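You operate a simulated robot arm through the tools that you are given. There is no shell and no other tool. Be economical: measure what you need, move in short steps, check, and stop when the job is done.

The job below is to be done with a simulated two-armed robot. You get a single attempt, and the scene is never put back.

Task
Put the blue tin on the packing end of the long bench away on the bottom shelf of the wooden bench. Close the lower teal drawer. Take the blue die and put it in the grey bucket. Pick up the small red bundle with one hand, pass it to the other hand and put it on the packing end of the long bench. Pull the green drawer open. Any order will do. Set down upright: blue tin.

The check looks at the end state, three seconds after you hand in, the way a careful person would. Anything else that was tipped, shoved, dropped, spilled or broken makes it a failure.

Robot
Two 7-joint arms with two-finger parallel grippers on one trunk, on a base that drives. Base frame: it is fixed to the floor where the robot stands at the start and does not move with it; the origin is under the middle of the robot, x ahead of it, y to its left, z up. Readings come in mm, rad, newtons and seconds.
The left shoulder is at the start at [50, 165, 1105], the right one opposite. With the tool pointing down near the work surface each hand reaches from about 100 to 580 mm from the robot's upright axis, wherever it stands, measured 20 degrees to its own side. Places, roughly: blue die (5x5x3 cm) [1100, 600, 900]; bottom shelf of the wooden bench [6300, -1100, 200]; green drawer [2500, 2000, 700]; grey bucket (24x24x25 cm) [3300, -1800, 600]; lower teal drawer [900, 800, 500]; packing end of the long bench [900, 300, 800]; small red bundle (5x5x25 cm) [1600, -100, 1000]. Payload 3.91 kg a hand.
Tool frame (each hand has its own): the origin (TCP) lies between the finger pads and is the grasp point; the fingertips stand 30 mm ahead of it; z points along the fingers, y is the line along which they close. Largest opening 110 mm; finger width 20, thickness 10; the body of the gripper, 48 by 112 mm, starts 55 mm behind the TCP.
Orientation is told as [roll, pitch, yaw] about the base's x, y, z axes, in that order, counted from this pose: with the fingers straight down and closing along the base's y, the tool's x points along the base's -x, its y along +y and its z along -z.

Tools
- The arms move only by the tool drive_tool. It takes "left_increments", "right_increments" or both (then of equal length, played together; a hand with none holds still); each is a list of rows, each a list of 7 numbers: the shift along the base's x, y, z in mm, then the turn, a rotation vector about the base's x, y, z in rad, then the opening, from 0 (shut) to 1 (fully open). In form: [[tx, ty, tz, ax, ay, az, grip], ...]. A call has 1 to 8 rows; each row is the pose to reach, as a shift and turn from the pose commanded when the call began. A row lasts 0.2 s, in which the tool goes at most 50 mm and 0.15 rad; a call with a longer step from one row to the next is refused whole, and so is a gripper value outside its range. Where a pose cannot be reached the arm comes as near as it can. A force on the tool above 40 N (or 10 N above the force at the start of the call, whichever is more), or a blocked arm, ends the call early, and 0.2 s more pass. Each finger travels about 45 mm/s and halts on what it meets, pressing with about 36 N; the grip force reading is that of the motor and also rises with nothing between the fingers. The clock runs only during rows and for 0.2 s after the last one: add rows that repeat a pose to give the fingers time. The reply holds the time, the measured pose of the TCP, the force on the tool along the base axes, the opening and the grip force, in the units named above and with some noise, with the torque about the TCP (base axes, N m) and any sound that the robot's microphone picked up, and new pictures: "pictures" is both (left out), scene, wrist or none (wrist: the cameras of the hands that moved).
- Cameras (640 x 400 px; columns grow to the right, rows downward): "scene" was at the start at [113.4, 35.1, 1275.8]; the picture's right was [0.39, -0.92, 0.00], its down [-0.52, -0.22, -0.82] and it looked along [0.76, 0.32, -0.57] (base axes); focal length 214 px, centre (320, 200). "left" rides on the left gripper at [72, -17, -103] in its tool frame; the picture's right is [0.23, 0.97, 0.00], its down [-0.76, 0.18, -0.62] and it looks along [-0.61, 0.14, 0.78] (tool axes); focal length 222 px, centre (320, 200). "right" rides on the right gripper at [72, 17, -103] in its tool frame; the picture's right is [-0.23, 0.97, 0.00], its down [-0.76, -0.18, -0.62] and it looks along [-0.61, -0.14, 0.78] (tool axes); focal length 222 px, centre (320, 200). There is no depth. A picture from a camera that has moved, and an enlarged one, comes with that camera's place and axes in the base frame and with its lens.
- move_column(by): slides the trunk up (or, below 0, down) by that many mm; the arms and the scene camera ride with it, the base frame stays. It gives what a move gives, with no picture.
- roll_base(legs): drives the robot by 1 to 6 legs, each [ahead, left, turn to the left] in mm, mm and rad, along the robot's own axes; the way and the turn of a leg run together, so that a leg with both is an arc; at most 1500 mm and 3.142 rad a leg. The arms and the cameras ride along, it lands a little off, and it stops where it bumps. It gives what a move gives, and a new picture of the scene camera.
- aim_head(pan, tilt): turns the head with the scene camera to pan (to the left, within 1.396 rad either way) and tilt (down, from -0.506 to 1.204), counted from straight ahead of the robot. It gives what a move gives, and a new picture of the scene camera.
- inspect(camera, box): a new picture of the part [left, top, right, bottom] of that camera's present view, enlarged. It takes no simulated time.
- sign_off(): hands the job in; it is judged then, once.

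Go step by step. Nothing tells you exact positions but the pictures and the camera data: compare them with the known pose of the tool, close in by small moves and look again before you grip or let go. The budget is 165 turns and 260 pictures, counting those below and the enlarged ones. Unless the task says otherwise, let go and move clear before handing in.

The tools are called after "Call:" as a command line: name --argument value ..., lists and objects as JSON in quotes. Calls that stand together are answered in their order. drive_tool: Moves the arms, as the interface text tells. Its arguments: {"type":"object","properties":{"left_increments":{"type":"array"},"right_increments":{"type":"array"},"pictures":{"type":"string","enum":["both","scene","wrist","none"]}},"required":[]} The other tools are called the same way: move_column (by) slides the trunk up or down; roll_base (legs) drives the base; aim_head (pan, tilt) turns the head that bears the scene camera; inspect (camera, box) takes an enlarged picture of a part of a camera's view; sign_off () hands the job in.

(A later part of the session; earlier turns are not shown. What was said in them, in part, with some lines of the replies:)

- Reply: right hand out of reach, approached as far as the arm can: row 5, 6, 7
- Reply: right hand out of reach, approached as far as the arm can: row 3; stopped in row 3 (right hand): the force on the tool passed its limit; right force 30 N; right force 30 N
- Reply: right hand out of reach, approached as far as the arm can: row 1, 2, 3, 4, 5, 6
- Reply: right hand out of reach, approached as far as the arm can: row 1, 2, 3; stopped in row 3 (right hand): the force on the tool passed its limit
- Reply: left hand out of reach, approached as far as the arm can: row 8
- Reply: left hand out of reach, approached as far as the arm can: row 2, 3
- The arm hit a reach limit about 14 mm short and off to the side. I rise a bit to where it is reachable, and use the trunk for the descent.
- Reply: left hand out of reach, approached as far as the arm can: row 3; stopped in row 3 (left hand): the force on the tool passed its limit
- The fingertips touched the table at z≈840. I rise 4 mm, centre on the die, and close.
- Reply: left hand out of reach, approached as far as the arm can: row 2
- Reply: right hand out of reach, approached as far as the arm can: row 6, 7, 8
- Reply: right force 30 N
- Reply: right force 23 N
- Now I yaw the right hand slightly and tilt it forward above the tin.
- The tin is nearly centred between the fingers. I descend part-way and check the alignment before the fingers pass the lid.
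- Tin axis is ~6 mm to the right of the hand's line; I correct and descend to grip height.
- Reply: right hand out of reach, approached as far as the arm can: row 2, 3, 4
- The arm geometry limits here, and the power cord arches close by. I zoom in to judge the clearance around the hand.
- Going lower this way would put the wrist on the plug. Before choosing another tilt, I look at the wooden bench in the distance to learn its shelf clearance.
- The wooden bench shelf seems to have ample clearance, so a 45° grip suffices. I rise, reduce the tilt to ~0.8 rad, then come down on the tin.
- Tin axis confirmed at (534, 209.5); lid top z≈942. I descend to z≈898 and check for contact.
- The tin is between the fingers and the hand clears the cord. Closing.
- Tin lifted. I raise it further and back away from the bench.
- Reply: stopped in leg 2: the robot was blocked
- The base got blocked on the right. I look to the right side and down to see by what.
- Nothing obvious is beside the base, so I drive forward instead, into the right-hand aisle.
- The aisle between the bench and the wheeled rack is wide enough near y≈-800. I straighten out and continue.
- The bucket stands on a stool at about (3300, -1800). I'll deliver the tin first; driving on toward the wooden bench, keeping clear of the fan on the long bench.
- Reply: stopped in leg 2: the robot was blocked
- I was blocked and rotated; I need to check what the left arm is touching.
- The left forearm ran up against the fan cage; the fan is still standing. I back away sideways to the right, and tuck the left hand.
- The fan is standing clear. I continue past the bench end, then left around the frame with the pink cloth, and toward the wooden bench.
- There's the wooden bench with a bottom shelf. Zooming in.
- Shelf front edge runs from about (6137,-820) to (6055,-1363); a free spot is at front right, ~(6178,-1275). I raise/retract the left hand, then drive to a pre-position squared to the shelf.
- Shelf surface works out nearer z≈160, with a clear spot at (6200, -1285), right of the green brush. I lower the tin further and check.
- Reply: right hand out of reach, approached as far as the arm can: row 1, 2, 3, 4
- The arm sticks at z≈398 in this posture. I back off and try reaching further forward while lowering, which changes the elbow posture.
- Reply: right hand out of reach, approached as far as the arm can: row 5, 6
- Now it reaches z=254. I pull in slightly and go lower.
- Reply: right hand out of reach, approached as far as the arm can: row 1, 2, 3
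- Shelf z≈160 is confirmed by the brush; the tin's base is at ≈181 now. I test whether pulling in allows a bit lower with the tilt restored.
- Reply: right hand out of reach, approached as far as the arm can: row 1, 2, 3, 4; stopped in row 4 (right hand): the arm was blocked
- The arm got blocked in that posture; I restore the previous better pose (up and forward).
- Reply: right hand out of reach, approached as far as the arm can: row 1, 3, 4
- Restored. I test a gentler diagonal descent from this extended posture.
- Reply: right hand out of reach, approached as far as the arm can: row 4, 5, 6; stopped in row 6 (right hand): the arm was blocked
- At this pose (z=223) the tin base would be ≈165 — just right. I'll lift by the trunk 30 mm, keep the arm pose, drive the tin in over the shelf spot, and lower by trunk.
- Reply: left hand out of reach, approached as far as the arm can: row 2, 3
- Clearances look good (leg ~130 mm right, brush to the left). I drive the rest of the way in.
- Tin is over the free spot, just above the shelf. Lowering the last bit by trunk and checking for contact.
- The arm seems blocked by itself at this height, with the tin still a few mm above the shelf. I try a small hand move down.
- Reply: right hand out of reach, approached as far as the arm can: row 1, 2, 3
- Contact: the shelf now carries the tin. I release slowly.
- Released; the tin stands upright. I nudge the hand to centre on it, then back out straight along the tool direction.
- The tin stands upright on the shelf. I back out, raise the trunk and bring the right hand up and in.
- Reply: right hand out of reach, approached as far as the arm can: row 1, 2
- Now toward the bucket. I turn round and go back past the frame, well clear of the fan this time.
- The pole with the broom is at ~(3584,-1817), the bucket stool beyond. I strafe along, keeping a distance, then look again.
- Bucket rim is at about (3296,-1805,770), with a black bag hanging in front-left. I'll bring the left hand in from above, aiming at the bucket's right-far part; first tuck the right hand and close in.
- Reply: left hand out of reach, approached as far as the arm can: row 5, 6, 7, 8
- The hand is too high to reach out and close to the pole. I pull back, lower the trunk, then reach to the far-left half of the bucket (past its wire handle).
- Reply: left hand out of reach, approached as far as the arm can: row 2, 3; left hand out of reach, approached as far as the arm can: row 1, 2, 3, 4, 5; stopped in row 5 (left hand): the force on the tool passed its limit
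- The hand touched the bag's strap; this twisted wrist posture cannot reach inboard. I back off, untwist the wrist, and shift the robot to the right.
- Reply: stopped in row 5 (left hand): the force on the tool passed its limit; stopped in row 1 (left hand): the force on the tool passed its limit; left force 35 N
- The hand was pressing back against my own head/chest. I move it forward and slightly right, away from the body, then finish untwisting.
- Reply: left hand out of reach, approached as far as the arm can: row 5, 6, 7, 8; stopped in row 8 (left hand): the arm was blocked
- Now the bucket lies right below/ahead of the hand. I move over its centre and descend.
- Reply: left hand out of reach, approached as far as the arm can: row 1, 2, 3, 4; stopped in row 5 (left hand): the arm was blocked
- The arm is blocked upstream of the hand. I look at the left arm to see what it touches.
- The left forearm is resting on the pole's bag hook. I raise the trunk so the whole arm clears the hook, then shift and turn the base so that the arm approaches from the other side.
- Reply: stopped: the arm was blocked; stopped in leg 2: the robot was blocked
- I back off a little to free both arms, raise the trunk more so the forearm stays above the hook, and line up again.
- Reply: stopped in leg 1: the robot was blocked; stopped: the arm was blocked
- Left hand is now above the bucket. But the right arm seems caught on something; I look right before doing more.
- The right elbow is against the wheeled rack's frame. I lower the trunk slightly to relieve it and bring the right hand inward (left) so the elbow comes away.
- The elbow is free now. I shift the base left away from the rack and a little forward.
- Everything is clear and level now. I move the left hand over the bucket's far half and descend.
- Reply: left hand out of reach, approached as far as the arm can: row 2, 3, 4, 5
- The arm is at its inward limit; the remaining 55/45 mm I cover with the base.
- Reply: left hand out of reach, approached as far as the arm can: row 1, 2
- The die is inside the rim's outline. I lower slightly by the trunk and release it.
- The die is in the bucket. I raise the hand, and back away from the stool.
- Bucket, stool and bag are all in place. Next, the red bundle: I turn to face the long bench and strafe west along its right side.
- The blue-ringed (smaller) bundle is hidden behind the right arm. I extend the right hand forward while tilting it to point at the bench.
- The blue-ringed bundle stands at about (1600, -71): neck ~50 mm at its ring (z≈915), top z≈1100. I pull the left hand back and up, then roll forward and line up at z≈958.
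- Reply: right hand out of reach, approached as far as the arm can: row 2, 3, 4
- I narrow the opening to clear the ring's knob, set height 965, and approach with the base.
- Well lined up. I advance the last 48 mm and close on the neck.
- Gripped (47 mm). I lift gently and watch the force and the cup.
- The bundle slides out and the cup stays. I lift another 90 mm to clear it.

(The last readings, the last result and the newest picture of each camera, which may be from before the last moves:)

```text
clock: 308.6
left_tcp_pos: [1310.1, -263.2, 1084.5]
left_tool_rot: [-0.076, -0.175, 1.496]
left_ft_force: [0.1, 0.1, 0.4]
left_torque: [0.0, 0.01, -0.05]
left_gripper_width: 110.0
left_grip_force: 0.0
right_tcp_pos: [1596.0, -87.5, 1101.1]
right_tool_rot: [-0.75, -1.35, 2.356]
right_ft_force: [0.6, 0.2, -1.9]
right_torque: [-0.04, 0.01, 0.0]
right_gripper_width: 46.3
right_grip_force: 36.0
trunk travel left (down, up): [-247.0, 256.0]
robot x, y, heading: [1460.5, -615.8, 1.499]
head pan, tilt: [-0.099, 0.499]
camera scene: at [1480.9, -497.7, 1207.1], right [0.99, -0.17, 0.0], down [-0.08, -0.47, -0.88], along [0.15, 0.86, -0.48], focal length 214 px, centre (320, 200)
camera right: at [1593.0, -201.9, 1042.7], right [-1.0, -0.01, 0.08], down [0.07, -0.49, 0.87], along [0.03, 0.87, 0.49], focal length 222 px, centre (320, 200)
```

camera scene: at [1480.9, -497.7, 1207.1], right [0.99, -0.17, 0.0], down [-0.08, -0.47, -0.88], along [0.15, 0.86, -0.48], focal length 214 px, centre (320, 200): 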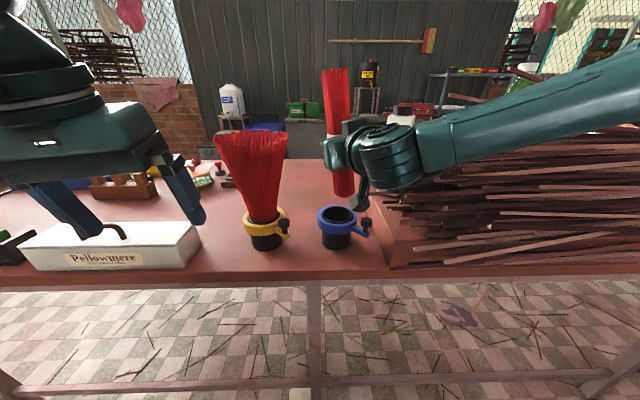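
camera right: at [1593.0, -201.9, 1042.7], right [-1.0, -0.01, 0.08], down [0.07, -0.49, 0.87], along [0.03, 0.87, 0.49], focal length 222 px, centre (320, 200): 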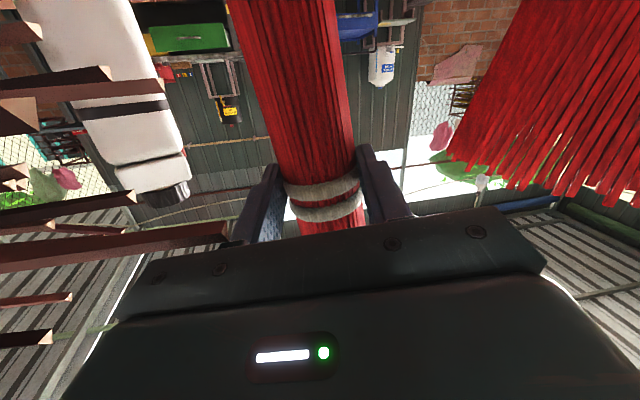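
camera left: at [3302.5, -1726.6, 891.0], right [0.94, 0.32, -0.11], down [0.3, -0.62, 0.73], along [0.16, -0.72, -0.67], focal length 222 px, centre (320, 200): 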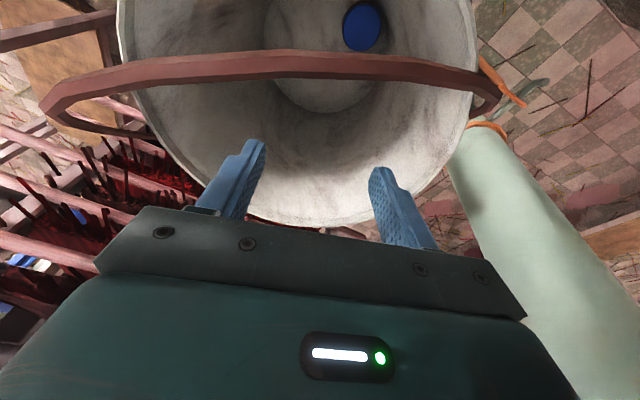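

The bundle is a straight ~47 mm roll, 25 cm long, now free. I back away from the bench for the hand-over and bring both hands together.

Call:
roll_base --legs '[[-350, 0, 0]]'

Call:
drive_tool --left_increments '[[10, 10, -8, 0, 0, -0.149, 1], [20, 20, -16, 0, 0, -0.298, 1], [30, 30, -24, 0, 0, -0.447, 1], [40, 40, -32, 0, 0, -0.596, 1]]' --right_increments '[[-22, 0, -10, 0, 0, 0.12, 0.35], [-44, 0, -20, 0, 0, 0.24, 0.35], [-66, 0, -30, 0, 0, 0.36, 0.35], [-85, 0, -40, 0, 0, 0.48, 0.35]]' --pictures "none"

Call:
drive_tool --left_increments '[[10, 5, -8, 0.116, -0.0924, 0, 1], [20, 10, -16, 0.232, -0.185, 0, 1], [30, 15, -24, 0.348, -0.277, 0, 1], [40, 20, -32, 0.464, -0.37, 0, 1], [50, 25, -40, 0.58, -0.462, 0, 1], [60, 30, -48, 0.696, -0.554, 0, 1], [70, 36, -56, 0.812, -0.647, 0, 1], [80, 42, -64, 0.928, -0.739, 0, 1]]' --pictures "both"

```text
clock: 310.9
left_tcp_pos: [1285.7, -612.8, 1085.7]
left_tool_rot: [-0.077, -0.174, 1.497]
left_ft_force: [-1.0, -0.2, -0.5]
left_torque: [0.02, 0.01, -0.01]
left_gripper_width: 109.9
left_grip_force: 0.1
right_tcp_pos: [1571.7, -436.1, 1099.6]
right_tool_rot: [-0.748, -1.352, 2.351]
right_ft_force: [-0.3, -0.6, -2.7]
right_torque: [-0.05, -0.04, -0.02]
right_gripper_width: 45.9
right_grip_force: 36.4
trunk travel left (down, up): [-247.0, 256.0]
robot x, y, heading: [1435.2, -967.1, 1.493]
head pan, tilt: [-0.099, 0.499]
camera scene: at [1455.4, -846.8, 1207.1], right [0.98, -0.17, 0.0], down [-0.08, -0.47, -0.88], along [0.15, 0.86, -0.48], focal length 214 px, centre (320, 200)
```

scene: 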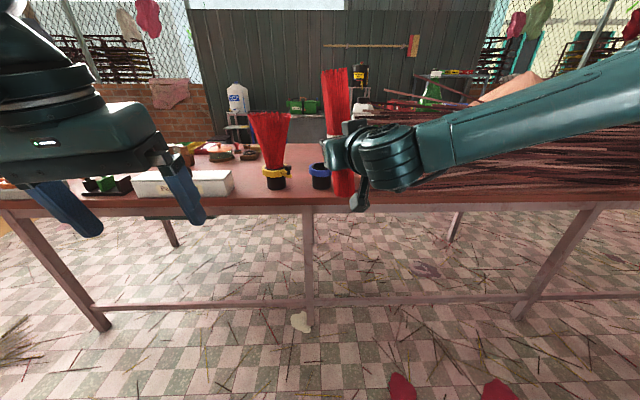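

```text
clock: 311.9
left_tcp_pos: [1325.1, -571.5, 1051.2]
left_tool_rot: [-0.076, -0.174, 0.895]
left_ft_force: [0.0, -0.9, 0.4]
left_torque: [0.0, -0.01, -0.01]
left_gripper_width: 110.2
left_grip_force: 0.2
right_tcp_pos: [1485.9, -435.1, 1059.9]
right_tool_rot: [-0.753, -1.351, 2.835]
right_ft_force: [0.7, -0.5, -2.9]
right_torque: [-0.06, -0.02, -0.03]
right_gripper_width: 46.5
right_grip_force: 35.5
trunk travel left (down, up): [-247.0, 256.0]
robot x, y, heading: [1436.4, -965.6, 1.497]
head pan, tilt: [-0.099, 0.499]
```

```text
clock: 313.7
left_tcp_pos: [1405.4, -530.6, 988.1]
left_tool_rot: [-0.093, -1.362, 0.916]
left_ft_force: [-1.0, -0.7, -0.1]
left_torque: [0.01, 0.02, 0.04]
left_gripper_width: 110.2
left_grip_force: 0.1
right_tcp_pos: [1485.8, -433.9, 1060.5]
right_tool_rot: [-0.746, -1.351, 2.828]
right_ft_force: [1.1, -0.1, -2.3]
right_torque: [-0.06, -0.08, 0.02]
right_gripper_width: 46.2
right_grip_force: 36.3
trunk travel left (down, up): [-247.0, 256.0]
robot x, y, heading: [1438.4, -965.9, 1.495]
head pan, tilt: [-0.099, 0.499]
camera scene: at [1455.4, -846.4, 1207.1], right [0.98, -0.17, 0.0], down [-0.08, -0.47, -0.88], along [0.15, 0.86, -0.48], focal length 214 px, centre (320, 200)
camera left: at [1341.1, -627.2, 940.3], right [-0.74, 0.62, -0.24], down [-0.45, -0.2, 0.87], along [0.49, 0.76, 0.43], focal length 222 px, centre (320, 200)
```

scene: 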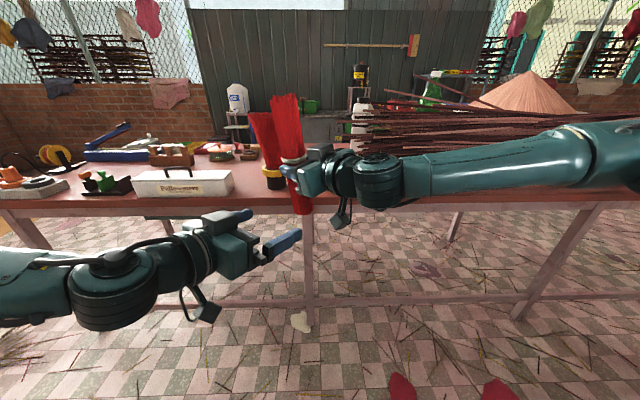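
left: 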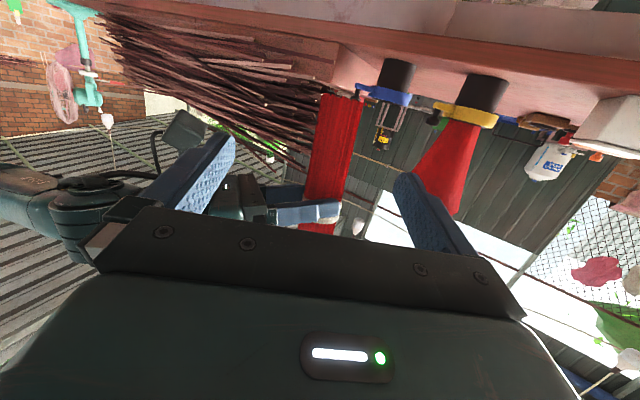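

The left hand is aimed at the lower end of the bundle. I advance it along its pointing direction and check.

Call:
drive_tool --left_increments '[[18, 24, -2, 0, 0, 0, 1], [37, 48, -4, 0, 0, 0, 1], [55, 72, -6, 0, 0, 0, 1], [68, 89, -6, 0, 0, 0, 1]]' --pictures "both"

```text
clock: 314.7
left_tcp_pos: [1473.8, -441.3, 983.9]
left_tool_rot: [-0.08, -1.36, 0.902]
left_ft_force: [-0.3, 0.3, -0.1]
left_torque: [0.01, -0.01, 0.01]
left_gripper_width: 109.9
left_grip_force: 0.1
right_tcp_pos: [1487.3, -434.2, 1060.0]
right_tool_rot: [-0.747, -1.351, 2.828]
right_ft_force: [-0.3, 0.5, -2.2]
right_torque: [-0.02, -0.02, 0.0]
right_gripper_width: 46.0
right_grip_force: 35.7
trunk travel left (down, up): [-247.0, 256.0]
robot x, y, heading: [1437.0, -964.4, 1.496]
head pan, tilt: [-0.099, 0.499]
camera scene: at [1455.5, -846.4, 1207.0], right [0.98, -0.17, 0.0], down [-0.08, -0.47, -0.88], along [0.15, 0.86, -0.48], focal length 214 px, centre (320, 200)
camera left: at [1409.0, -536.8, 935.1], right [-0.74, 0.62, -0.24], down [-0.45, -0.2, 0.87], along [0.5, 0.76, 0.43], focal length 222 px, centre (320, 200)
```

scene: 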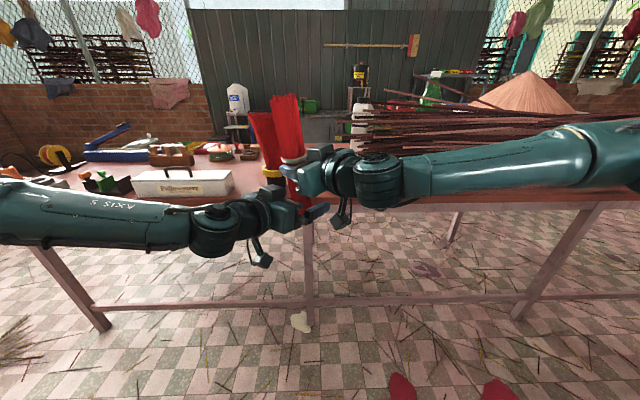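
left: 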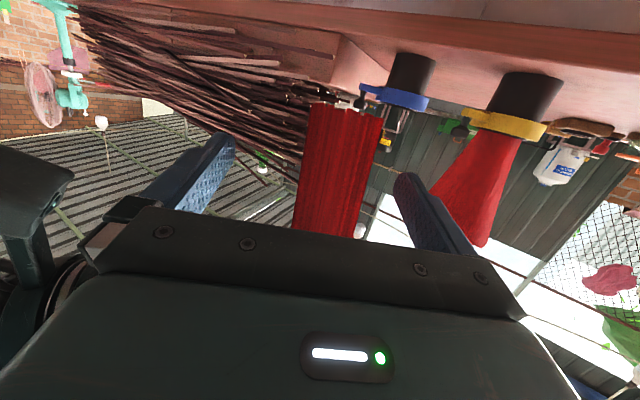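

The bundle sits between the left fingers. I close the left hand.

Call:
drive_tool --left_increments '[[3, 4, 0, 0, 0, 0, 0.7], [4, 5, 0, 0, 0, 0, 0.45], [4, 5, 0, 0, 0, 0, 0.3], [4, 5, 0, 0, 0, 0, 0.3], [4, 5, 0, 0, 0, 0, 0.3], [4, 5, 0, 0, 0, 0, 0.3]]' --pictures "none"

```text
clock: 316.1
left_tcp_pos: [1472.9, -434.7, 982.9]
left_tool_rot: [-0.09, -1.36, 0.925]
left_ft_force: [-17.5, 17.8, -3.0]
left_torque: [-1.13, -0.68, 0.45]
left_gripper_width: 47.7
left_grip_force: 36.1
right_tcp_pos: [1486.6, -434.5, 1060.9]
right_tool_rot: [-0.753, -1.353, 2.833]
right_ft_force: [18.4, -16.9, 3.5]
right_torque: [-0.29, -0.63, -0.18]
right_gripper_width: 46.6
right_grip_force: 36.5
trunk travel left (down, up): [-247.0, 256.0]
robot x, y, heading: [1433.8, -967.3, 1.493]
head pan, tilt: [-0.099, 0.499]
```

Both hands hold it. I open the right hand and withdraw it backwards.

Call:
drive_tool --right_increments '[[0, 0, 0, 0, 0, 0, 0.6], [0, 0, 0, 0, 0, 0, 0.8], [0, 0, 0, 0, 0, 0, 1], [0, 0, 0, 0, 0, 0, 1], [15, -28, 0, 0, 0, 0, 1], [32, -60, 0, 0, 0, 0, 1], [50, -95, 0, 0, 0, 0, 1], [65, -125, 0, 0, 0, 0, 1]]' --pictures "scene"

```text
clock: 317.9
left_tcp_pos: [1474.8, -436.1, 983.1]
left_tool_rot: [-0.081, -1.362, 0.902]
left_ft_force: [-0.2, 0.0, -2.1]
left_torque: [0.0, 0.03, 0.01]
left_gripper_width: 46.2
left_grip_force: 36.3
right_tcp_pos: [1548.2, -553.5, 1062.4]
right_tool_rot: [-0.745, -1.35, 2.827]
right_ft_force: [0.7, 0.7, -0.5]
right_torque: [0.0, 0.01, -0.01]
right_gripper_width: 110.0
right_grip_force: 0.0
right hand out of reach, approached as far as the arm can: row 8
trunk travel left (down, up): [-247.0, 256.0]
robot x, y, heading: [1433.8, -968.3, 1.496]
head pan, tilt: [-0.099, 0.499]
camera scene: at [1455.4, -846.6, 1207.1], right [0.98, -0.17, 0.0], down [-0.08, -0.47, -0.88], along [0.15, 0.86, -0.48], focal length 214 px, centre (320, 200)
```

scene: 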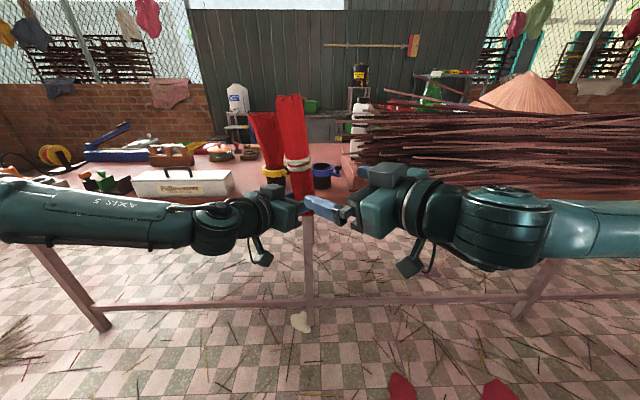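

The bundle is in the left hand now. I move the right hand aside and drive back to the packing end the way I came.

Call:
drive_tool --right_increments '[[30, 0, 20, 0, 0, -0.12, 1], [60, 0, 40, 0, 0, -0.24, 0.8], [90, 0, 60, 0, 0, -0.36, 0.5], [110, 0, 80, 0, 0, -0.48, 0.5]]' --pictures "none"

Call:
roll_base --legs '[[0, 0, -1.8], [-780, 0, 0], [-760, 0, 0], [0, 0, 0.15], [-312, 0, 0]]'

```text
clock: 318.9
left_tcp_pos: [1475.3, -437.3, 983.6]
left_tool_rot: [-0.081, -1.359, 0.903]
left_ft_force: [0.1, -0.9, -2.3]
left_torque: [0.0, 0.03, -0.01]
left_gripper_width: 46.5
left_grip_force: 36.2
right_tcp_pos: [1659.4, -553.8, 1141.6]
right_tool_rot: [-0.747, -1.352, 2.348]
right_ft_force: [-0.2, -0.2, -0.2]
right_torque: [0.01, 0.0, 0.03]
right_gripper_width: 54.7
right_grip_force: 0.0
right hand out of reach, approached as far as the arm can: row 1, 2
trunk travel left (down, up): [-247.0, 256.0]
robot x, y, heading: [1436.4, -963.0, 1.497]
head pan, tilt: [-0.099, 0.499]
```

```text
clock: 333.6
left_tcp_pos: [170.1, -520.3, 983.4]
left_tool_rot: [-0.078, -1.36, -0.759]
left_ft_force: [0.1, -0.3, -2.3]
left_torque: [0.01, 0.04, 0.02]
left_gripper_width: 46.5
left_grip_force: 36.1
right_tcp_pos: [35.8, -692.7, 1140.4]
right_tool_rot: [-0.749, -1.352, 0.689]
right_ft_force: [-1.0, 0.3, -0.1]
right_torque: [0.03, 0.0, -0.02]
right_gripper_width: 55.3
right_grip_force: 0.0
trunk travel left (down, up): [-247.0, 256.0]
robot x, y, heading: [-354.6, -432.2, -0.163]
head pan, tilt: [-0.099, 0.499]
camera scene: at [-233.6, -460.5, 1207.1], right [-0.26, -0.97, 0.0], down [-0.46, 0.12, -0.88], along [0.85, -0.23, -0.48], focal length 214 px, centre (320, 200)
```

scene: 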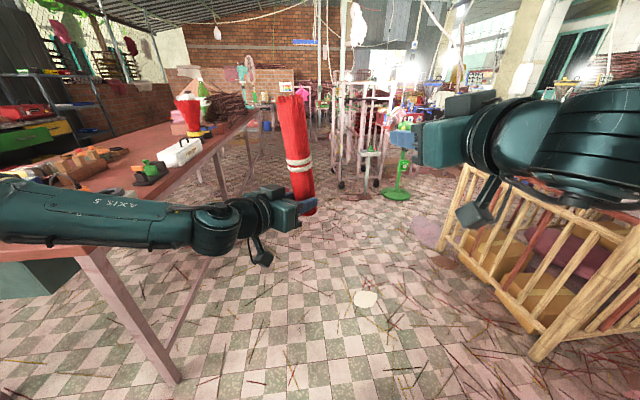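

Now I strafe left to stand in front of the packing end.

Call:
roll_base --legs '[[-60, 0, 0], [0, 600, 0]]'

Call:
aim_head --pan 0.05 --tilt 0.65

```text
clock: 334.7
left_tcp_pos: [123.4, -507.6, 982.7]
left_tool_rot: [-0.08, -1.358, -0.754]
left_ft_force: [0.5, -0.1, -2.9]
left_torque: [0.01, 0.02, 0.01]
left_gripper_width: 46.1
left_grip_force: 36.1
right_tcp_pos: [-6.4, -680.2, 1142.4]
right_tool_rot: [-0.754, -1.353, 0.702]
right_ft_force: [-0.3, 0.5, 0.6]
right_torque: [0.0, 0.0, -0.02]
right_gripper_width: 54.9
right_grip_force: 0.0
trunk travel left (down, up): [-247.0, 256.0]
robot x, y, heading: [-395.7, -422.2, -0.158]
head pan, tilt: [-0.099, 0.499]
stopped in leg 1: the robot was blocked; the commanded pose is now the measured one
camera scene: at [-278.3, -450.1, 1207.0], right [-0.25, -0.97, 0.0], down [-0.46, 0.12, -0.88], along [0.85, -0.22, -0.48], focal length 214 px, centre (320, 200)
```

scene: 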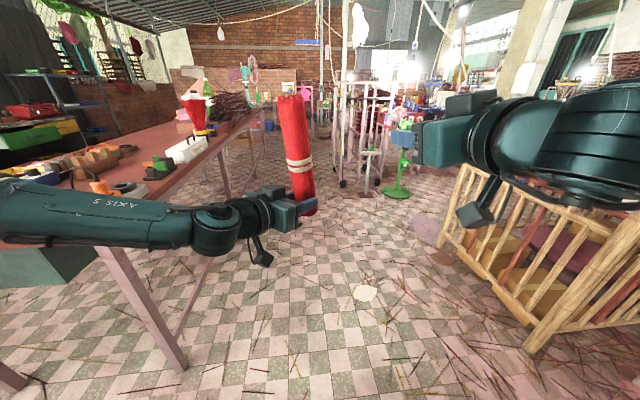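

```text
clock: 335.4
left_tcp_pos: [124.8, -507.3, 982.9]
left_tool_rot: [-0.079, -1.361, -0.753]
left_ft_force: [0.4, 0.5, -2.9]
left_torque: [0.05, -0.01, 0.02]
left_gripper_width: 46.2
left_grip_force: 35.6
right_tcp_pos: [-7.3, -680.5, 1142.3]
right_tool_rot: [-0.752, -1.352, 0.703]
right_ft_force: [-0.9, 0.0, 0.0]
right_torque: [-0.01, 0.01, -0.03]
right_gripper_width: 55.0
right_grip_force: 0.2
trunk travel left (down, up): [-247.0, 256.0]
robot x, y, heading: [-394.2, -422.9, -0.157]
head pan, tilt: [0.051, 0.649]
camera scene: at [-280.0, -436.2, 1193.7], right [-0.11, -0.99, 0.0], down [-0.6, 0.06, -0.8], along [0.79, -0.08, -0.6], focal length 214 px, centre (320, 200)
```

scene: 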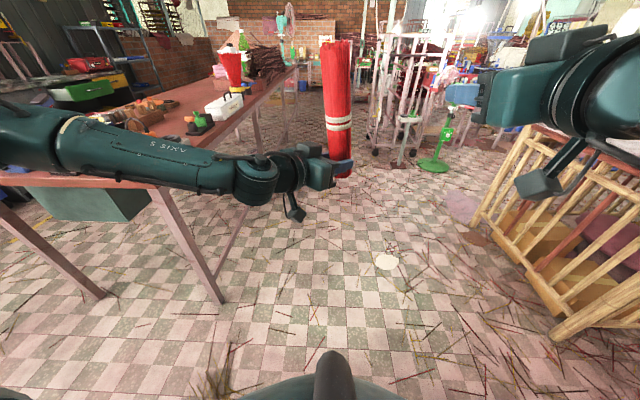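

There's something right behind me; I leave it, nudge forward and strafe left.

Call:
roll_base --legs '[[50, 0, 0], [0, 590, 0]]'

```text
clock: 339.3
left_tcp_pos: [265.3, 82.3, 983.2]
left_tool_rot: [-0.079, -1.358, -0.746]
left_ft_force: [-0.4, -0.3, -1.8]
left_torque: [0.01, 0.05, 0.0]
left_gripper_width: 46.3
left_grip_force: 36.4
right_tcp_pos: [135.2, -91.9, 1142.0]
right_tool_rot: [-0.754, -1.354, 0.712]
right_ft_force: [1.6, -0.4, 0.1]
right_torque: [0.0, -0.03, -0.03]
right_gripper_width: 54.8
right_grip_force: 0.1
trunk travel left (down, up): [-247.0, 256.0]
robot x, y, heading: [-259.9, 157.9, -0.147]
head pan, tilt: [0.051, 0.649]
camera scene: at [-140.6, 149.3, 1193.7], right [-0.1, -1.0, 0.0], down [-0.6, 0.06, -0.8], along [0.79, -0.08, -0.6], focal length 214 px, centre (320, 200)
```

scene: 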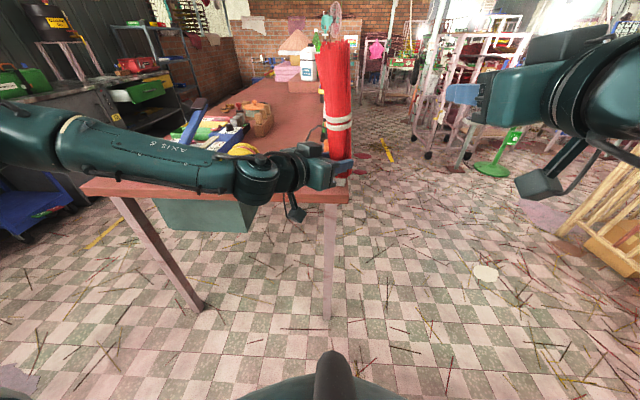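

Now I swing the left tool straight ahead and raise it, then tilt it down so the bundle lies horizontal.

Call:
drive_tool --left_increments '[[0, 20, 30, 0, 0, 0.149, 0.3], [0, 40, 60, 0, 0, 0.298, 0.3], [0, 60, 90, 0, 0, 0.447, 0.3], [0, 80, 120, 0, 0, 0.596, 0.3]]' --pictures "none"

Call:
drive_tool --left_increments '[[-5, 5, 0, 0.0219, 0.1464, 0, 0.3], [-10, 10, 0, 0.0438, 0.2927, 0, 0.3], [-15, 15, 0, 0.0657, 0.439, 0, 0.3], [-20, 20, 0, 0.0876, 0.585, 0, 0.3], [-25, 25, 0, 0.1095, 0.732, 0, 0.3], [-30, 30, 0, 0.1314, 0.878, 0, 0.3], [-35, 35, 0, 0.1533, 1.025, 0, 0.3], [-40, 40, 0, 0.1752, 1.171, 0, 0.3]]' --pictures "none"

Call:
drive_tool --left_increments '[[0, 0, 0, 0.0219, 0.1464, 0, 0.3], [0, 0, 0, 0.0438, 0.2927, 0, 0.3], [0, 0, 0, 0.059, 0.395, 0, 0.3]]' --pictures "both"

```text
clock: 340.3
left_tcp_pos: [264.5, 165.3, 1101.6]
left_tool_rot: [-0.077, -1.36, -0.149]
left_ft_force: [0.2, 0.4, -2.8]
left_torque: [0.01, 0.04, 0.02]
left_gripper_width: 46.2
left_grip_force: 35.7
right_tcp_pos: [135.8, -91.9, 1141.7]
right_tool_rot: [-0.755, -1.352, 0.713]
right_ft_force: [0.1, -0.3, 0.0]
right_torque: [0.02, -0.03, 0.0]
right_gripper_width: 54.8
right_grip_force: 0.0
trunk travel left (down, up): [-247.0, 256.0]
robot x, y, heading: [-257.5, 164.4, -0.146]
head pan, tilt: [0.051, 0.649]
```

```text
clock: 342.1
left_tcp_pos: [233.4, 234.4, 1113.1]
left_tool_rot: [-0.079, -0.223, -0.15]
left_ft_force: [-1.0, -0.3, -2.4]
left_torque: [0.04, 0.17, -0.04]
left_gripper_width: 46.2
left_grip_force: 35.8
left hand out of reach, approached as far as the arm can: row 6, 7, 8
right_tcp_pos: [134.6, -92.4, 1142.2]
right_tool_rot: [-0.754, -1.354, 0.713]
right_ft_force: [-0.2, 0.2, -0.1]
right_torque: [0.0, 0.01, 0.02]
right_gripper_width: 55.0
right_grip_force: 0.0
trunk travel left (down, up): [-247.0, 256.0]
robot x, y, heading: [-256.1, 164.4, -0.146]
head pan, tilt: [0.051, 0.649]
```

```text
clock: 342.9
left_tcp_pos: [205.7, 272.9, 1094.2]
left_tool_rot: [-0.079, 0.224, -0.15]
left_ft_force: [-0.1, 0.0, -2.6]
left_torque: [0.01, 0.22, -0.02]
left_gripper_width: 46.1
left_grip_force: 36.0
left hand out of reach, approached as far as the arm can: row 1, 2, 3
right_tcp_pos: [135.6, -92.4, 1141.8]
right_tool_rot: [-0.754, -1.353, 0.712]
right_ft_force: [-0.5, 0.7, -0.1]
right_torque: [0.02, -0.01, 0.03]
right_gripper_width: 55.0
right_grip_force: 0.0
trunk travel left (down, up): [-247.0, 256.0]
robot x, y, heading: [-260.7, 160.0, -0.15]
head pan, tilt: [0.051, 0.649]
camera scene: at [-140.9, 149.0, 1193.8], right [-0.1, -1.0, 0.0], down [-0.6, 0.06, -0.8], along [0.79, -0.08, -0.6], focal length 214 px, centre (320, 200)
camera left: at [159.1, 273.2, 1213.1], right [-0.09, 1.0, -0.03], down [0.9, 0.09, 0.42], along [0.42, 0.02, -0.91], focal length 222 px, centre (320, 200)
```

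scene: 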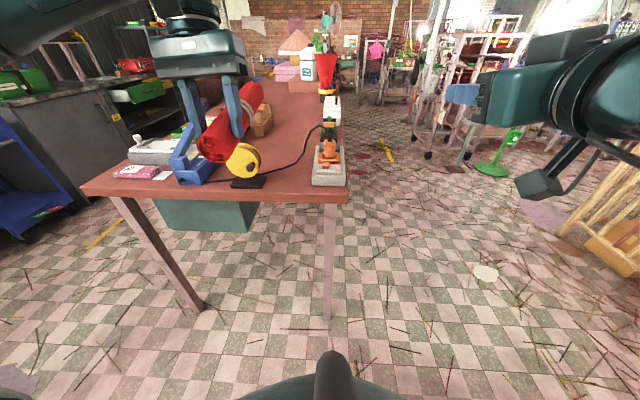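
left: 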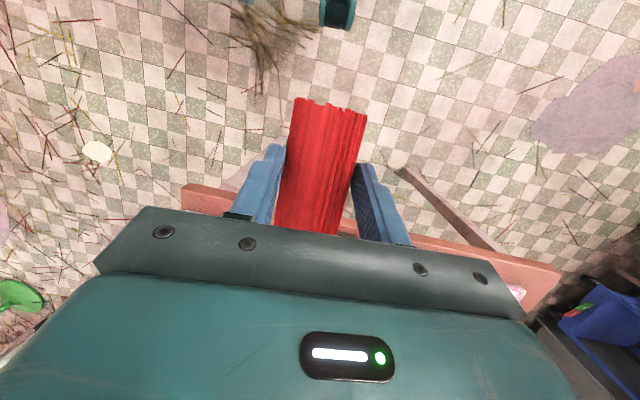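

The bundle is horizontal. The free spot lies beyond the power cord, around x 560–810, y≈190. I roll forward and look from above.

Call:
roll_base --legs '[[250, -20, 0]]'

Call:
drive_tool --left_increments '[[35, -15, 0, 0, 0, 0, 0.3], [70, -30, 0, 0, 0, 0, 0.3], [100, -45, 0, 0, 0, 0, 0.3], [115, -50, -20, 0, 0, 0, 0.3]]' --pictures "both"

```text
clock: 344.7
left_tcp_pos: [447.7, 214.7, 1094.3]
left_tool_rot: [-0.08, 0.225, -0.155]
left_ft_force: [0.1, 0.1, -2.9]
left_torque: [-0.02, 0.17, -0.01]
left_gripper_width: 46.1
left_grip_force: 36.1
right_tcp_pos: [374.6, -149.3, 1141.3]
right_tool_rot: [-0.752, -1.352, 0.704]
right_ft_force: [-0.1, 0.1, -1.0]
right_torque: [0.03, 0.02, 0.0]
right_gripper_width: 55.1
right_grip_force: 0.0
trunk travel left (down, up): [-247.0, 256.0]
robot x, y, heading: [-18.5, 105.2, -0.149]
head pan, tilt: [0.051, 0.649]
camera scene: at [100.0, 92.6, 1193.6], right [-0.1, -0.99, 0.0], down [-0.6, 0.06, -0.8], along [0.79, -0.08, -0.61], focal length 214 px, centre (320, 200)
```

scene: 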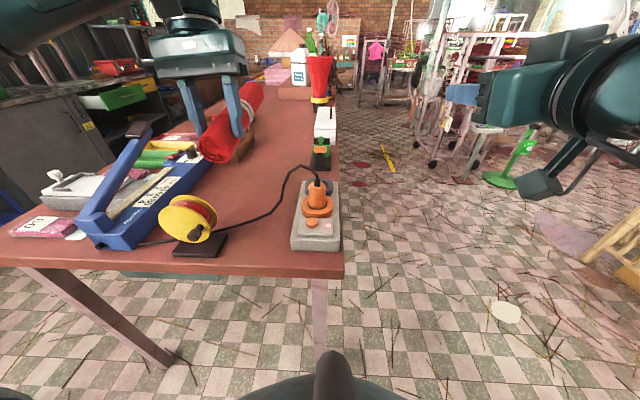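

```text
clock: 345.7
left_tcp_pos: [485.3, 230.9, 1061.0]
left_tool_rot: [-0.08, 0.219, -0.155]
left_ft_force: [0.7, 0.7, -2.5]
left_torque: [0.03, 0.21, 0.04]
left_gripper_width: 46.1
left_grip_force: 36.2
left hand out of reach, approached as far as the arm can: row 1, 2, 3, 4
right_tcp_pos: [374.2, -150.9, 1142.0]
right_tool_rot: [-0.756, -1.351, 0.707]
right_ft_force: [-0.2, 0.0, -0.3]
right_torque: [-0.01, -0.02, 0.06]
right_gripper_width: 54.8
right_grip_force: 0.2
trunk travel left (down, up): [-247.0, 256.0]
robot x, y, heading: [-20.1, 102.2, -0.153]
head pan, tilt: [0.051, 0.649]
camera scene: at [99.5, 92.6, 1193.7], right [-0.1, -0.99, 0.0], down [-0.6, 0.06, -0.8], along [0.79, -0.08, -0.6], focal length 214 px, centre (320, 200)
camera left: at [438.8, 231.2, 1179.7], right [-0.09, 1.0, -0.03], down [0.9, 0.09, 0.43], along [0.43, 0.01, -0.9], focal length 222 px, centre (320, 200)
```

scene: 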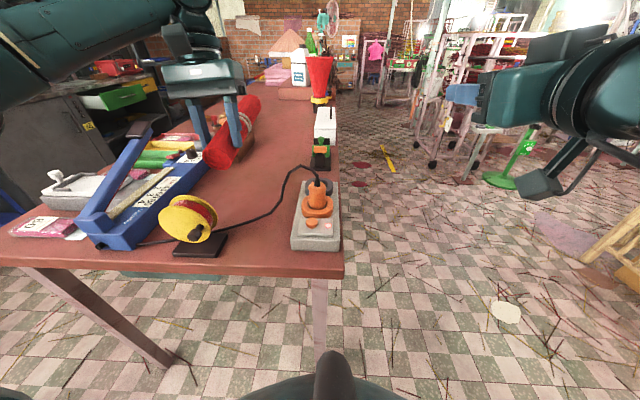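
left: 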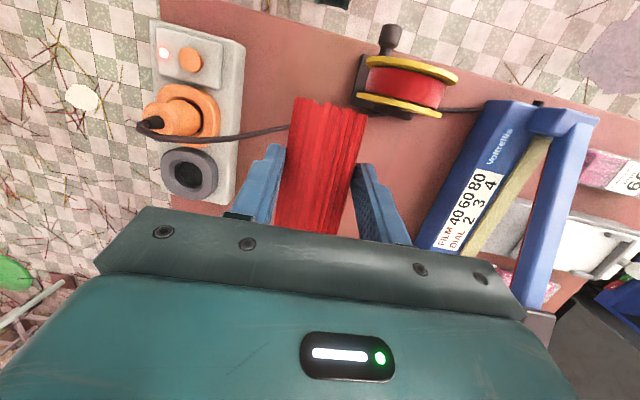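

The cord crosses at x≈487, so the bundle must lie beyond x≈515. I lower the hand a bit, shift right, and roll closer for reach.

Call:
drive_tool --left_increments '[[0, -15, -25, 0, 0, 0, 0.3], [5, -30, -50, 0, 0, 0, 0.3], [15, -38, -75, 0, 0, 0, 0.3], [40, -40, -90, 0, 0, 0, 0.3]]' --pictures "none"

Call:
roll_base --legs '[[50, 0, 0]]'

Call:
drive_tool --left_increments '[[20, 0, 0, 0, 0, 0, 0.3], [40, 0, 0, 0, 0, 0, 0.3], [55, 0, 0, 0, 0, 0, 0.3]]' --pictures "both"

```text
clock: 346.7
left_tcp_pos: [503.7, 216.2, 967.4]
left_tool_rot: [-0.08, 0.222, -0.154]
left_ft_force: [0.2, 0.1, -2.8]
left_torque: [0.02, 0.21, -0.02]
left_gripper_width: 46.1
left_grip_force: 35.1
left hand out of reach, approached as far as the arm can: row 2, 3, 4
right_tcp_pos: [374.2, -150.8, 1141.8]
right_tool_rot: [-0.755, -1.353, 0.708]
right_ft_force: [-0.4, -0.4, 0.7]
right_torque: [0.0, -0.04, 0.02]
right_gripper_width: 54.7
right_grip_force: 0.0
trunk travel left (down, up): [-247.0, 256.0]
robot x, y, heading: [-20.8, 105.9, -0.148]
head pan, tilt: [0.051, 0.649]
```

```text
clock: 347.6
left_tcp_pos: [552.4, 208.3, 966.4]
left_tool_rot: [-0.082, 0.221, -0.156]
left_ft_force: [-0.2, -0.6, -2.9]
left_torque: [0.03, 0.16, 0.03]
left_gripper_width: 46.5
left_grip_force: 36.2
right_tcp_pos: [424.2, -158.0, 1141.9]
right_tool_rot: [-0.752, -1.352, 0.705]
right_ft_force: [-0.7, -0.3, -0.6]
right_torque: [-0.03, -0.01, -0.02]
right_gripper_width: 55.1
right_grip_force: 0.0
trunk travel left (down, up): [-247.0, 256.0]
robot x, y, heading: [32.7, 99.8, -0.152]
head pan, tilt: [0.051, 0.649]
camera scene: at [149.6, 84.9, 1193.6], right [-0.1, -0.99, 0.0], down [-0.6, 0.06, -0.8], along [0.79, -0.08, -0.61], focal length 214 px, centre (320, 200)
```

scene: 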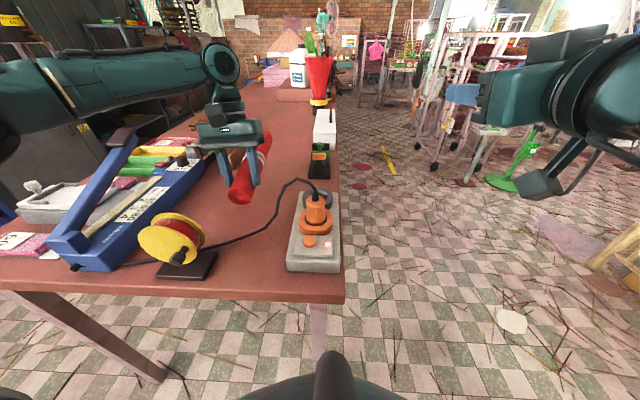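

```text
clock: 348.4
left_tcp_pos: [574.8, 233.0, 966.2]
left_tool_rot: [-0.079, 0.222, -0.157]
left_ft_force: [-0.2, 0.4, -2.6]
left_torque: [0.06, 0.16, 0.03]
left_gripper_width: 46.4
left_grip_force: 35.7
left hand out of reach, approached as far as the arm can: row 1, 2, 3
right_tcp_pos: [423.5, -158.6, 1141.8]
right_tool_rot: [-0.753, -1.355, 0.709]
right_ft_force: [0.2, 0.0, 0.2]
right_torque: [-0.03, 0.01, 0.01]
right_gripper_width: 54.8
right_grip_force: 0.1
trunk travel left (down, up): [-247.0, 256.0]
robot x, y, heading: [32.5, 99.9, -0.155]
head pan, tilt: [0.051, 0.649]
camera scene: at [149.1, 84.9, 1193.7], right [-0.1, -0.99, 0.0], down [-0.6, 0.06, -0.8], along [0.79, -0.08, -0.6], focal length 214 px, centre (320, 200)
camera left: at [526.7, 233.5, 1084.9], right [-0.09, 1.0, -0.03], down [0.9, 0.09, 0.43], along [0.43, 0.01, -0.9], focal length 222 px, centre (320, 200)
```

scene: 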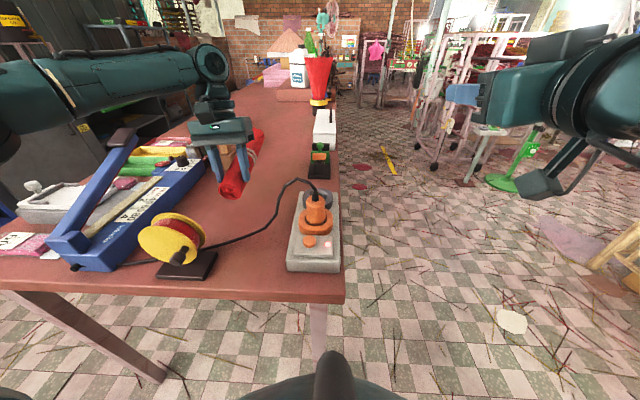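
left: 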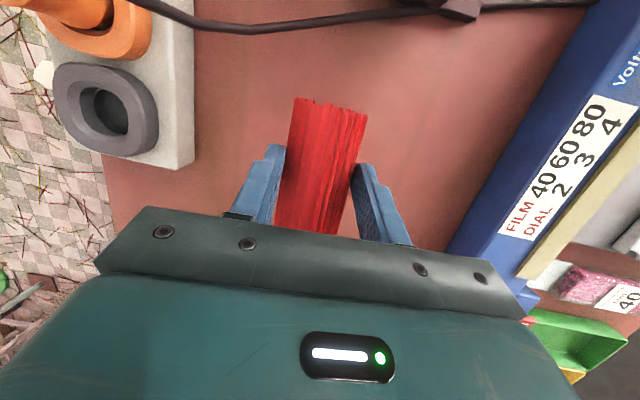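

Good. I shift right ~50 mm with the base and lower by trunk to just above the table.

Call:
roll_base --legs '[[0, -50, 0]]'

Call:
move_column --by -75

Call:
inspect --camera "left" --box '[0, 0, 640, 400]'

Call:
inspect --camera "scene" --box '[160, 80, 380, 240]'

```text
clock: 349.3
left_tcp_pos: [566.6, 183.5, 966.0]
left_tool_rot: [-0.081, 0.221, -0.157]
left_ft_force: [0.8, -0.7, -2.4]
left_torque: [0.04, 0.18, 0.01]
left_gripper_width: 46.0
left_grip_force: 35.6
right_tcp_pos: [416.3, -207.9, 1142.0]
right_tool_rot: [-0.751, -1.353, 0.702]
right_ft_force: [0.5, -0.3, -0.4]
right_torque: [-0.04, 0.01, -0.03]
right_gripper_width: 54.9
right_grip_force: 0.1
trunk travel left (down, up): [-247.0, 256.0]
robot x, y, heading: [17.6, 51.9, -0.15]
head pan, tilt: [0.051, 0.649]
camera scene: at [141.6, 36.1, 1193.7], right [-0.1, -0.99, 0.0], down [-0.6, 0.06, -0.8], along [0.79, -0.08, -0.6], focal length 214 px, centre (320, 200)
```

scene: 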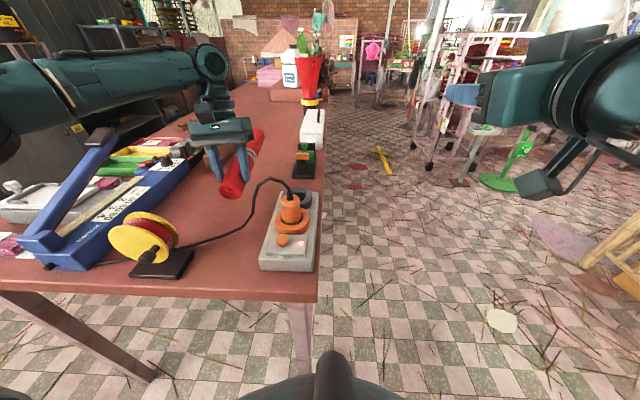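

```text
clock: 350.4
left_tcp_pos: [567.4, 183.3, 895.8]
left_tool_rot: [-0.084, 0.215, -0.153]
left_ft_force: [8.0, 1.1, 19.3]
left_torque: [0.1, 0.7, -0.06]
left_gripper_width: 46.5
left_grip_force: 35.9
right_tcp_pos: [415.1, -207.4, 1066.8]
right_tool_rot: [-0.758, -1.353, 0.708]
right_ft_force: [-0.4, -0.6, 1.0]
right_torque: [-0.01, -0.02, 0.01]
right_gripper_width: 54.9
right_grip_force: 0.1
trunk travel left (down, up): [-172.0, 331.0]
robot x, y, heading: [17.6, 51.3, -0.155]
head pan, tilt: [0.051, 0.649]
```

```text
1.00 times, centred on (320, 200) of left
camera zoom: at [518.8, 184.4, 1012.9], right [-0.09, 1.0, -0.03], down [0.9, 0.09, 0.43], along [0.43, 0.01, -0.9], focal length 222 px, centre (320, 200)
```

zoom: 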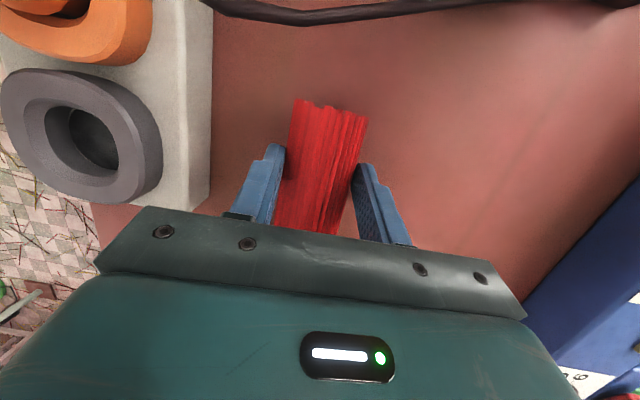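

```text
2.50 times, centred on (270, 160) of scene
camera zoom: at [140.7, 36.3, 1119.2], right [-0.1, -0.99, 0.0], down [-0.6, 0.06, -0.8], along [0.79, -0.08, -0.6], focal length 536 px, centre (445, 300)
```

zoom: 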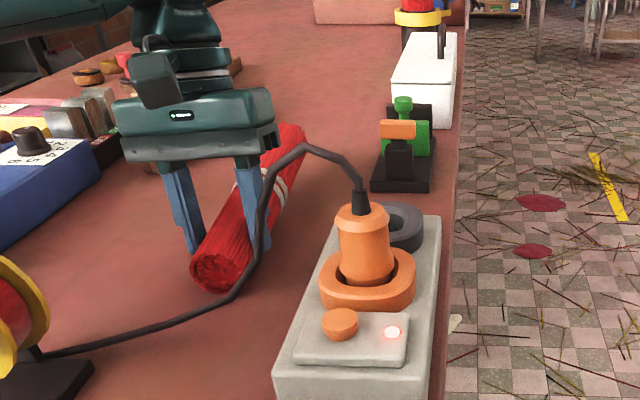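

The near end of the bundle touches the table while the front is still slightly up. I rotate it level and set it down.

Call:
drive_tool --left_increments '[[0, 0, 4, 0.011, 0.075, 0, 0.3], [0, 0, 4, 0.022, 0.148, 0, 0.3], [0, 0, 0, 0.022, 0.148, 0, 0.3], [0, 0, -5, 0.022, 0.148, 0, 0.3]]' --pictures "none"

Call:
inspect --camera "scene" --box '[180, 110, 320, 210]'

```text
clock: 351.4
left_tcp_pos: [547.3, 197.7, 890.3]
left_tool_rot: [-0.085, 0.368, -0.158]
left_ft_force: [3.8, -0.6, 13.7]
left_torque: [0.01, 0.4, -0.14]
left_gripper_width: 46.5
left_grip_force: 36.0
left hand out of reach, approached as far as the arm can: row 1, 2, 3, 4
right_tcp_pos: [414.6, -207.4, 1067.7]
right_tool_rot: [-0.757, -1.352, 0.708]
right_ft_force: [-0.2, -0.2, 0.3]
right_torque: [0.0, -0.01, -0.03]
right_gripper_width: 55.1
right_grip_force: 0.1
trunk travel left (down, up): [-172.0, 331.0]
robot x, y, heading: [23.6, 51.0, -0.156]
head pan, tilt: [0.051, 0.649]
```

```text
4.00 times, centred on (250, 160) of scene
camera zoom: at [140.9, 36.3, 1119.0], right [-0.1, -0.99, 0.0], down [-0.6, 0.06, -0.8], along [0.79, -0.08, -0.6], focal length 858 px, centre (600, 360)
```

zoom: 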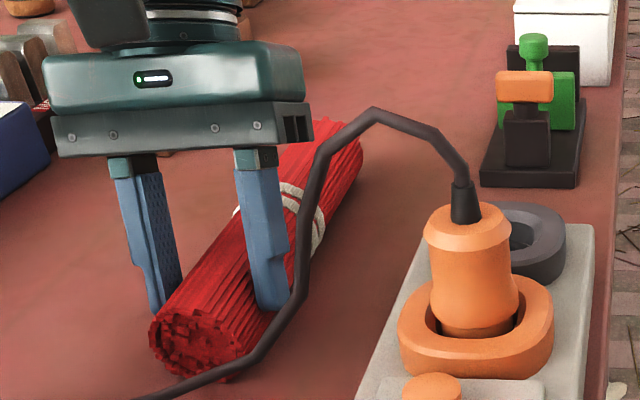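

The bundle lies on the table, just clear of the cord. I release it slowly.

Call:
drive_tool --left_increments '[[0, 0, 0, 0, 0, 0, 0.5], [0, 0, 0, 0, 0, 0, 0.6], [0, 0, 0, 0, 0, 0, 0.75], [0, 0, 0, 0, 0, 0, 0.75]]' --pictures "wrist"

Call:
inspect --camera "scene" --box '[160, 80, 360, 220]'

```text
clock: 352.4
left_tcp_pos: [548.3, 197.3, 888.1]
left_tool_rot: [-0.082, 0.368, -0.156]
left_ft_force: [0.8, 0.1, 0.8]
left_torque: [0.04, -0.01, -0.01]
left_gripper_width: 82.8
left_grip_force: 0.1
right_tcp_pos: [415.1, -208.1, 1068.2]
right_tool_rot: [-0.755, -1.354, 0.706]
right_ft_force: [-0.5, -0.7, 0.0]
right_torque: [-0.02, -0.03, -0.08]
right_gripper_width: 55.1
right_grip_force: 0.0
trunk travel left (down, up): [-172.0, 331.0]
robot x, y, heading: [22.5, 50.6, -0.15]
head pan, tilt: [0.051, 0.649]
camera left: at [518.9, 195.5, 1012.8], right [-0.09, 1.0, 0.01], down [0.95, 0.08, 0.29], along [0.29, 0.03, -0.96], focal length 222 px, centre (320, 200)
```

left: 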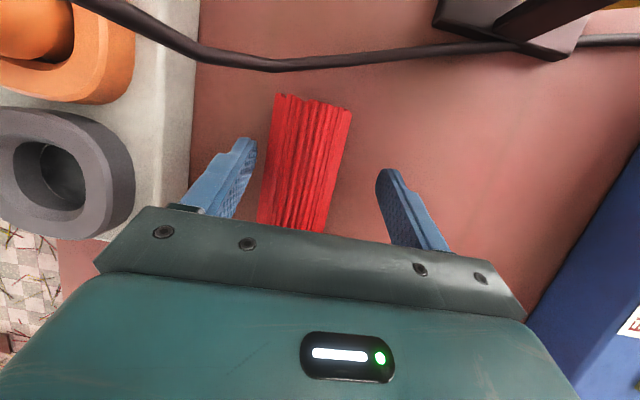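

```text
2.86 times, centred on (260, 150) of scene
camera zoom: at [141.4, 36.5, 1118.7], right [-0.1, -0.99, 0.0], down [-0.6, 0.06, -0.8], along [0.79, -0.08, -0.6], focal length 613 px, centre (491, 343)
```

zoom: 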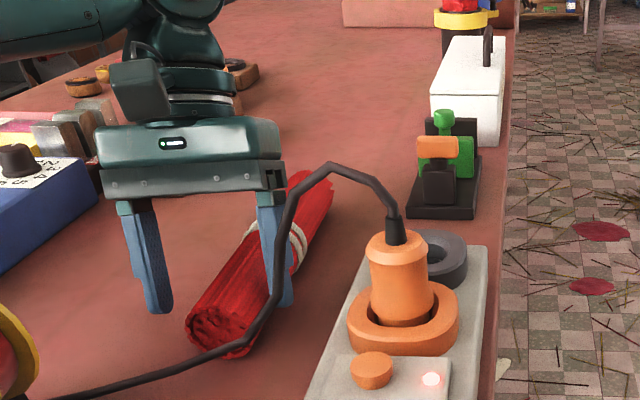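

The bundle lies on the table. I shift the hand so neither finger touches it, and check whether it stays put before lifting.

Call:
drive_tool --left_increments '[[0, -6, 1, 0, 0, 0, 0.9], [0, -10, 2, 0, 0, 0, 1], [0, -10, 2, 0, 0, 0, 1], [0, -10, 2, 0, 0, 0, 1], [0, -10, 2, 0, 0, 0, 1]]' --pictures "wrist"

```text
clock: 353.6
left_tcp_pos: [545.5, 192.6, 889.8]
left_tool_rot: [-0.083, 0.368, -0.157]
left_ft_force: [-0.6, 0.4, -0.7]
left_torque: [-0.03, -0.02, 0.0]
left_gripper_width: 110.1
left_grip_force: 0.1
left hand out of reach, approached as far as the arm can: row 1, 2, 3, 4, 5
right_tcp_pos: [415.1, -207.0, 1067.1]
right_tool_rot: [-0.754, -1.353, 0.707]
right_ft_force: [-0.1, -0.2, 0.7]
right_torque: [-0.02, -0.02, 0.0]
right_gripper_width: 55.1
right_grip_force: 0.1
trunk travel left (down, up): [-172.0, 331.0]
robot x, y, heading: [24.8, 46.4, -0.155]
head pan, tilt: [0.051, 0.649]
camera left: at [514.8, 190.1, 1014.5], right [-0.09, 1.0, 0.01], down [0.95, 0.08, 0.29], along [0.29, 0.03, -0.96], focal length 222 px, centre (320, 200)
```

left: 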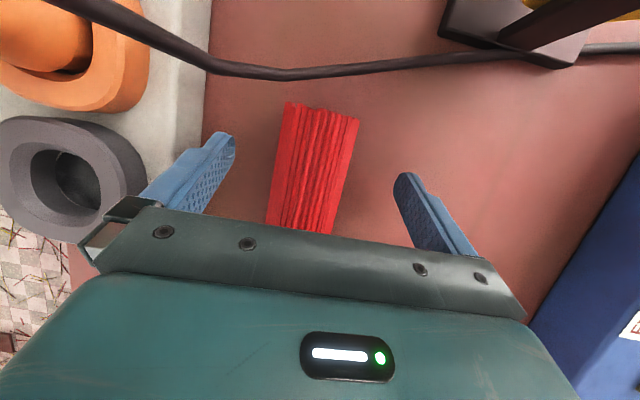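

It stays put, clear of both fingers. I lift straight up by trunk and back away.

Call:
move_column --by 200

Call:
roll_base --legs '[[-220, 0, 0]]'

Call:
inspect --camera "scene" --box '[100, 60, 420, 260]'

```text
clock: 355.8
left_tcp_pos: [544.4, 192.2, 1090.0]
left_tool_rot: [-0.084, 0.367, -0.157]
left_ft_force: [-0.2, 0.6, 0.5]
left_torque: [0.03, -0.01, 0.0]
left_gripper_width: 109.7
left_grip_force: 0.1
right_tcp_pos: [413.9, -206.3, 1267.3]
right_tool_rot: [-0.752, -1.353, 0.706]
right_ft_force: [-0.1, -0.5, 0.1]
right_torque: [-0.02, 0.01, 0.06]
right_gripper_width: 54.9
right_grip_force: 0.1
trunk travel left (down, up): [-372.0, 131.0]
robot x, y, heading: [21.5, 51.9, -0.159]
head pan, tilt: [0.051, 0.649]
```

```text
clock: 357.5
left_tcp_pos: [330.3, 226.6, 1089.7]
left_tool_rot: [-0.085, 0.366, -0.155]
left_ft_force: [0.2, 0.4, 0.5]
left_torque: [0.01, -0.03, 0.01]
left_gripper_width: 109.7
left_grip_force: 0.1
right_tcp_pos: [202.4, -172.0, 1266.9]
right_tool_rot: [-0.757, -1.353, 0.71]
right_ft_force: [0.1, -0.5, 0.0]
right_torque: [0.02, -0.01, 0.02]
right_gripper_width: 54.8
right_grip_force: 0.2
trunk travel left (down, up): [-372.0, 131.0]
robot x, y, heading: [-194.2, 81.7, -0.151]
head pan, tilt: [0.051, 0.649]
camera scene: at [-71.9, 69.7, 1318.8], right [-0.1, -0.99, 0.0], down [-0.6, 0.06, -0.8], along [0.79, -0.08, -0.6], focal length 214 px, centre (320, 200)
```

scene: 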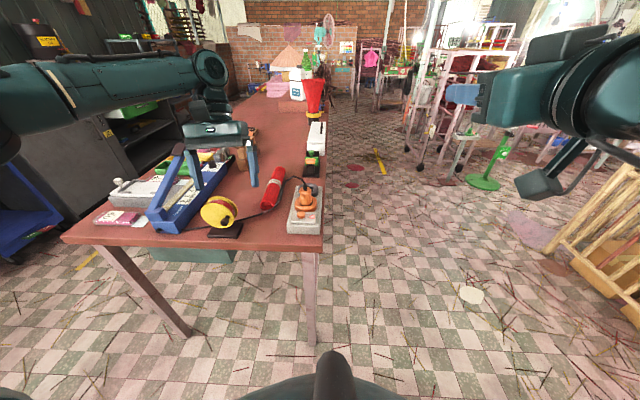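

```text
2.00 times, centred on (260, 160) of scene
camera zoom: at [-71.9, 69.7, 1318.8], right [-0.1, -0.99, 0.0], down [-0.6, 0.06, -0.8], along [0.79, -0.08, -0.6], focal length 429 px, centre (440, 280)
```

zoom: 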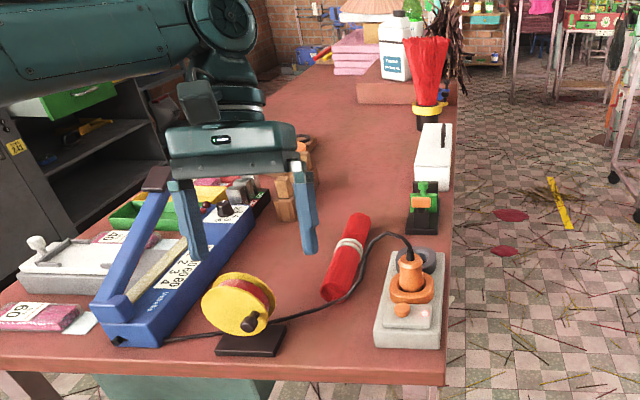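

The red bundle lies on the packing end between the spool and the strip. The green drawer stands open, the teal drawer is shut, the die is in the bucket and the tin is on the shelf. Both hands are empty and clear, so I hand in.

Call:
sign_off

```text
The job is handed in.
```

I handed the job in with all five tasks done, but on the way my arms touched the fan, the wheeled rack and the hook and bag on the pole. I can't rule out that the rack or the fan shifted slightly.

- **Blue tin:** it stands upright on the bottom shelf of the wooden bench.
- **Lower teal drawer:** it is pushed shut, flush with the drawer above.
- **Blue die:** it is in the grey bucket. I released it just above the rim, so it fell to the bottom.
- **Red bundle:** I picked it up with the right hand, passed it to the left, and laid it on its side on the packing end.
- **Green drawer:** it is open about 200 mm.

- **Fan on the long bench:** my left forearm ran into it. It was still standing afterwards.
- **Wheeled rack:** my right elbow caught on its frame near the bucket. It looked upright when I freed the arm.
- **Hook and bag on the pole:** my left arm touched them near the bucket. Both were still in place.
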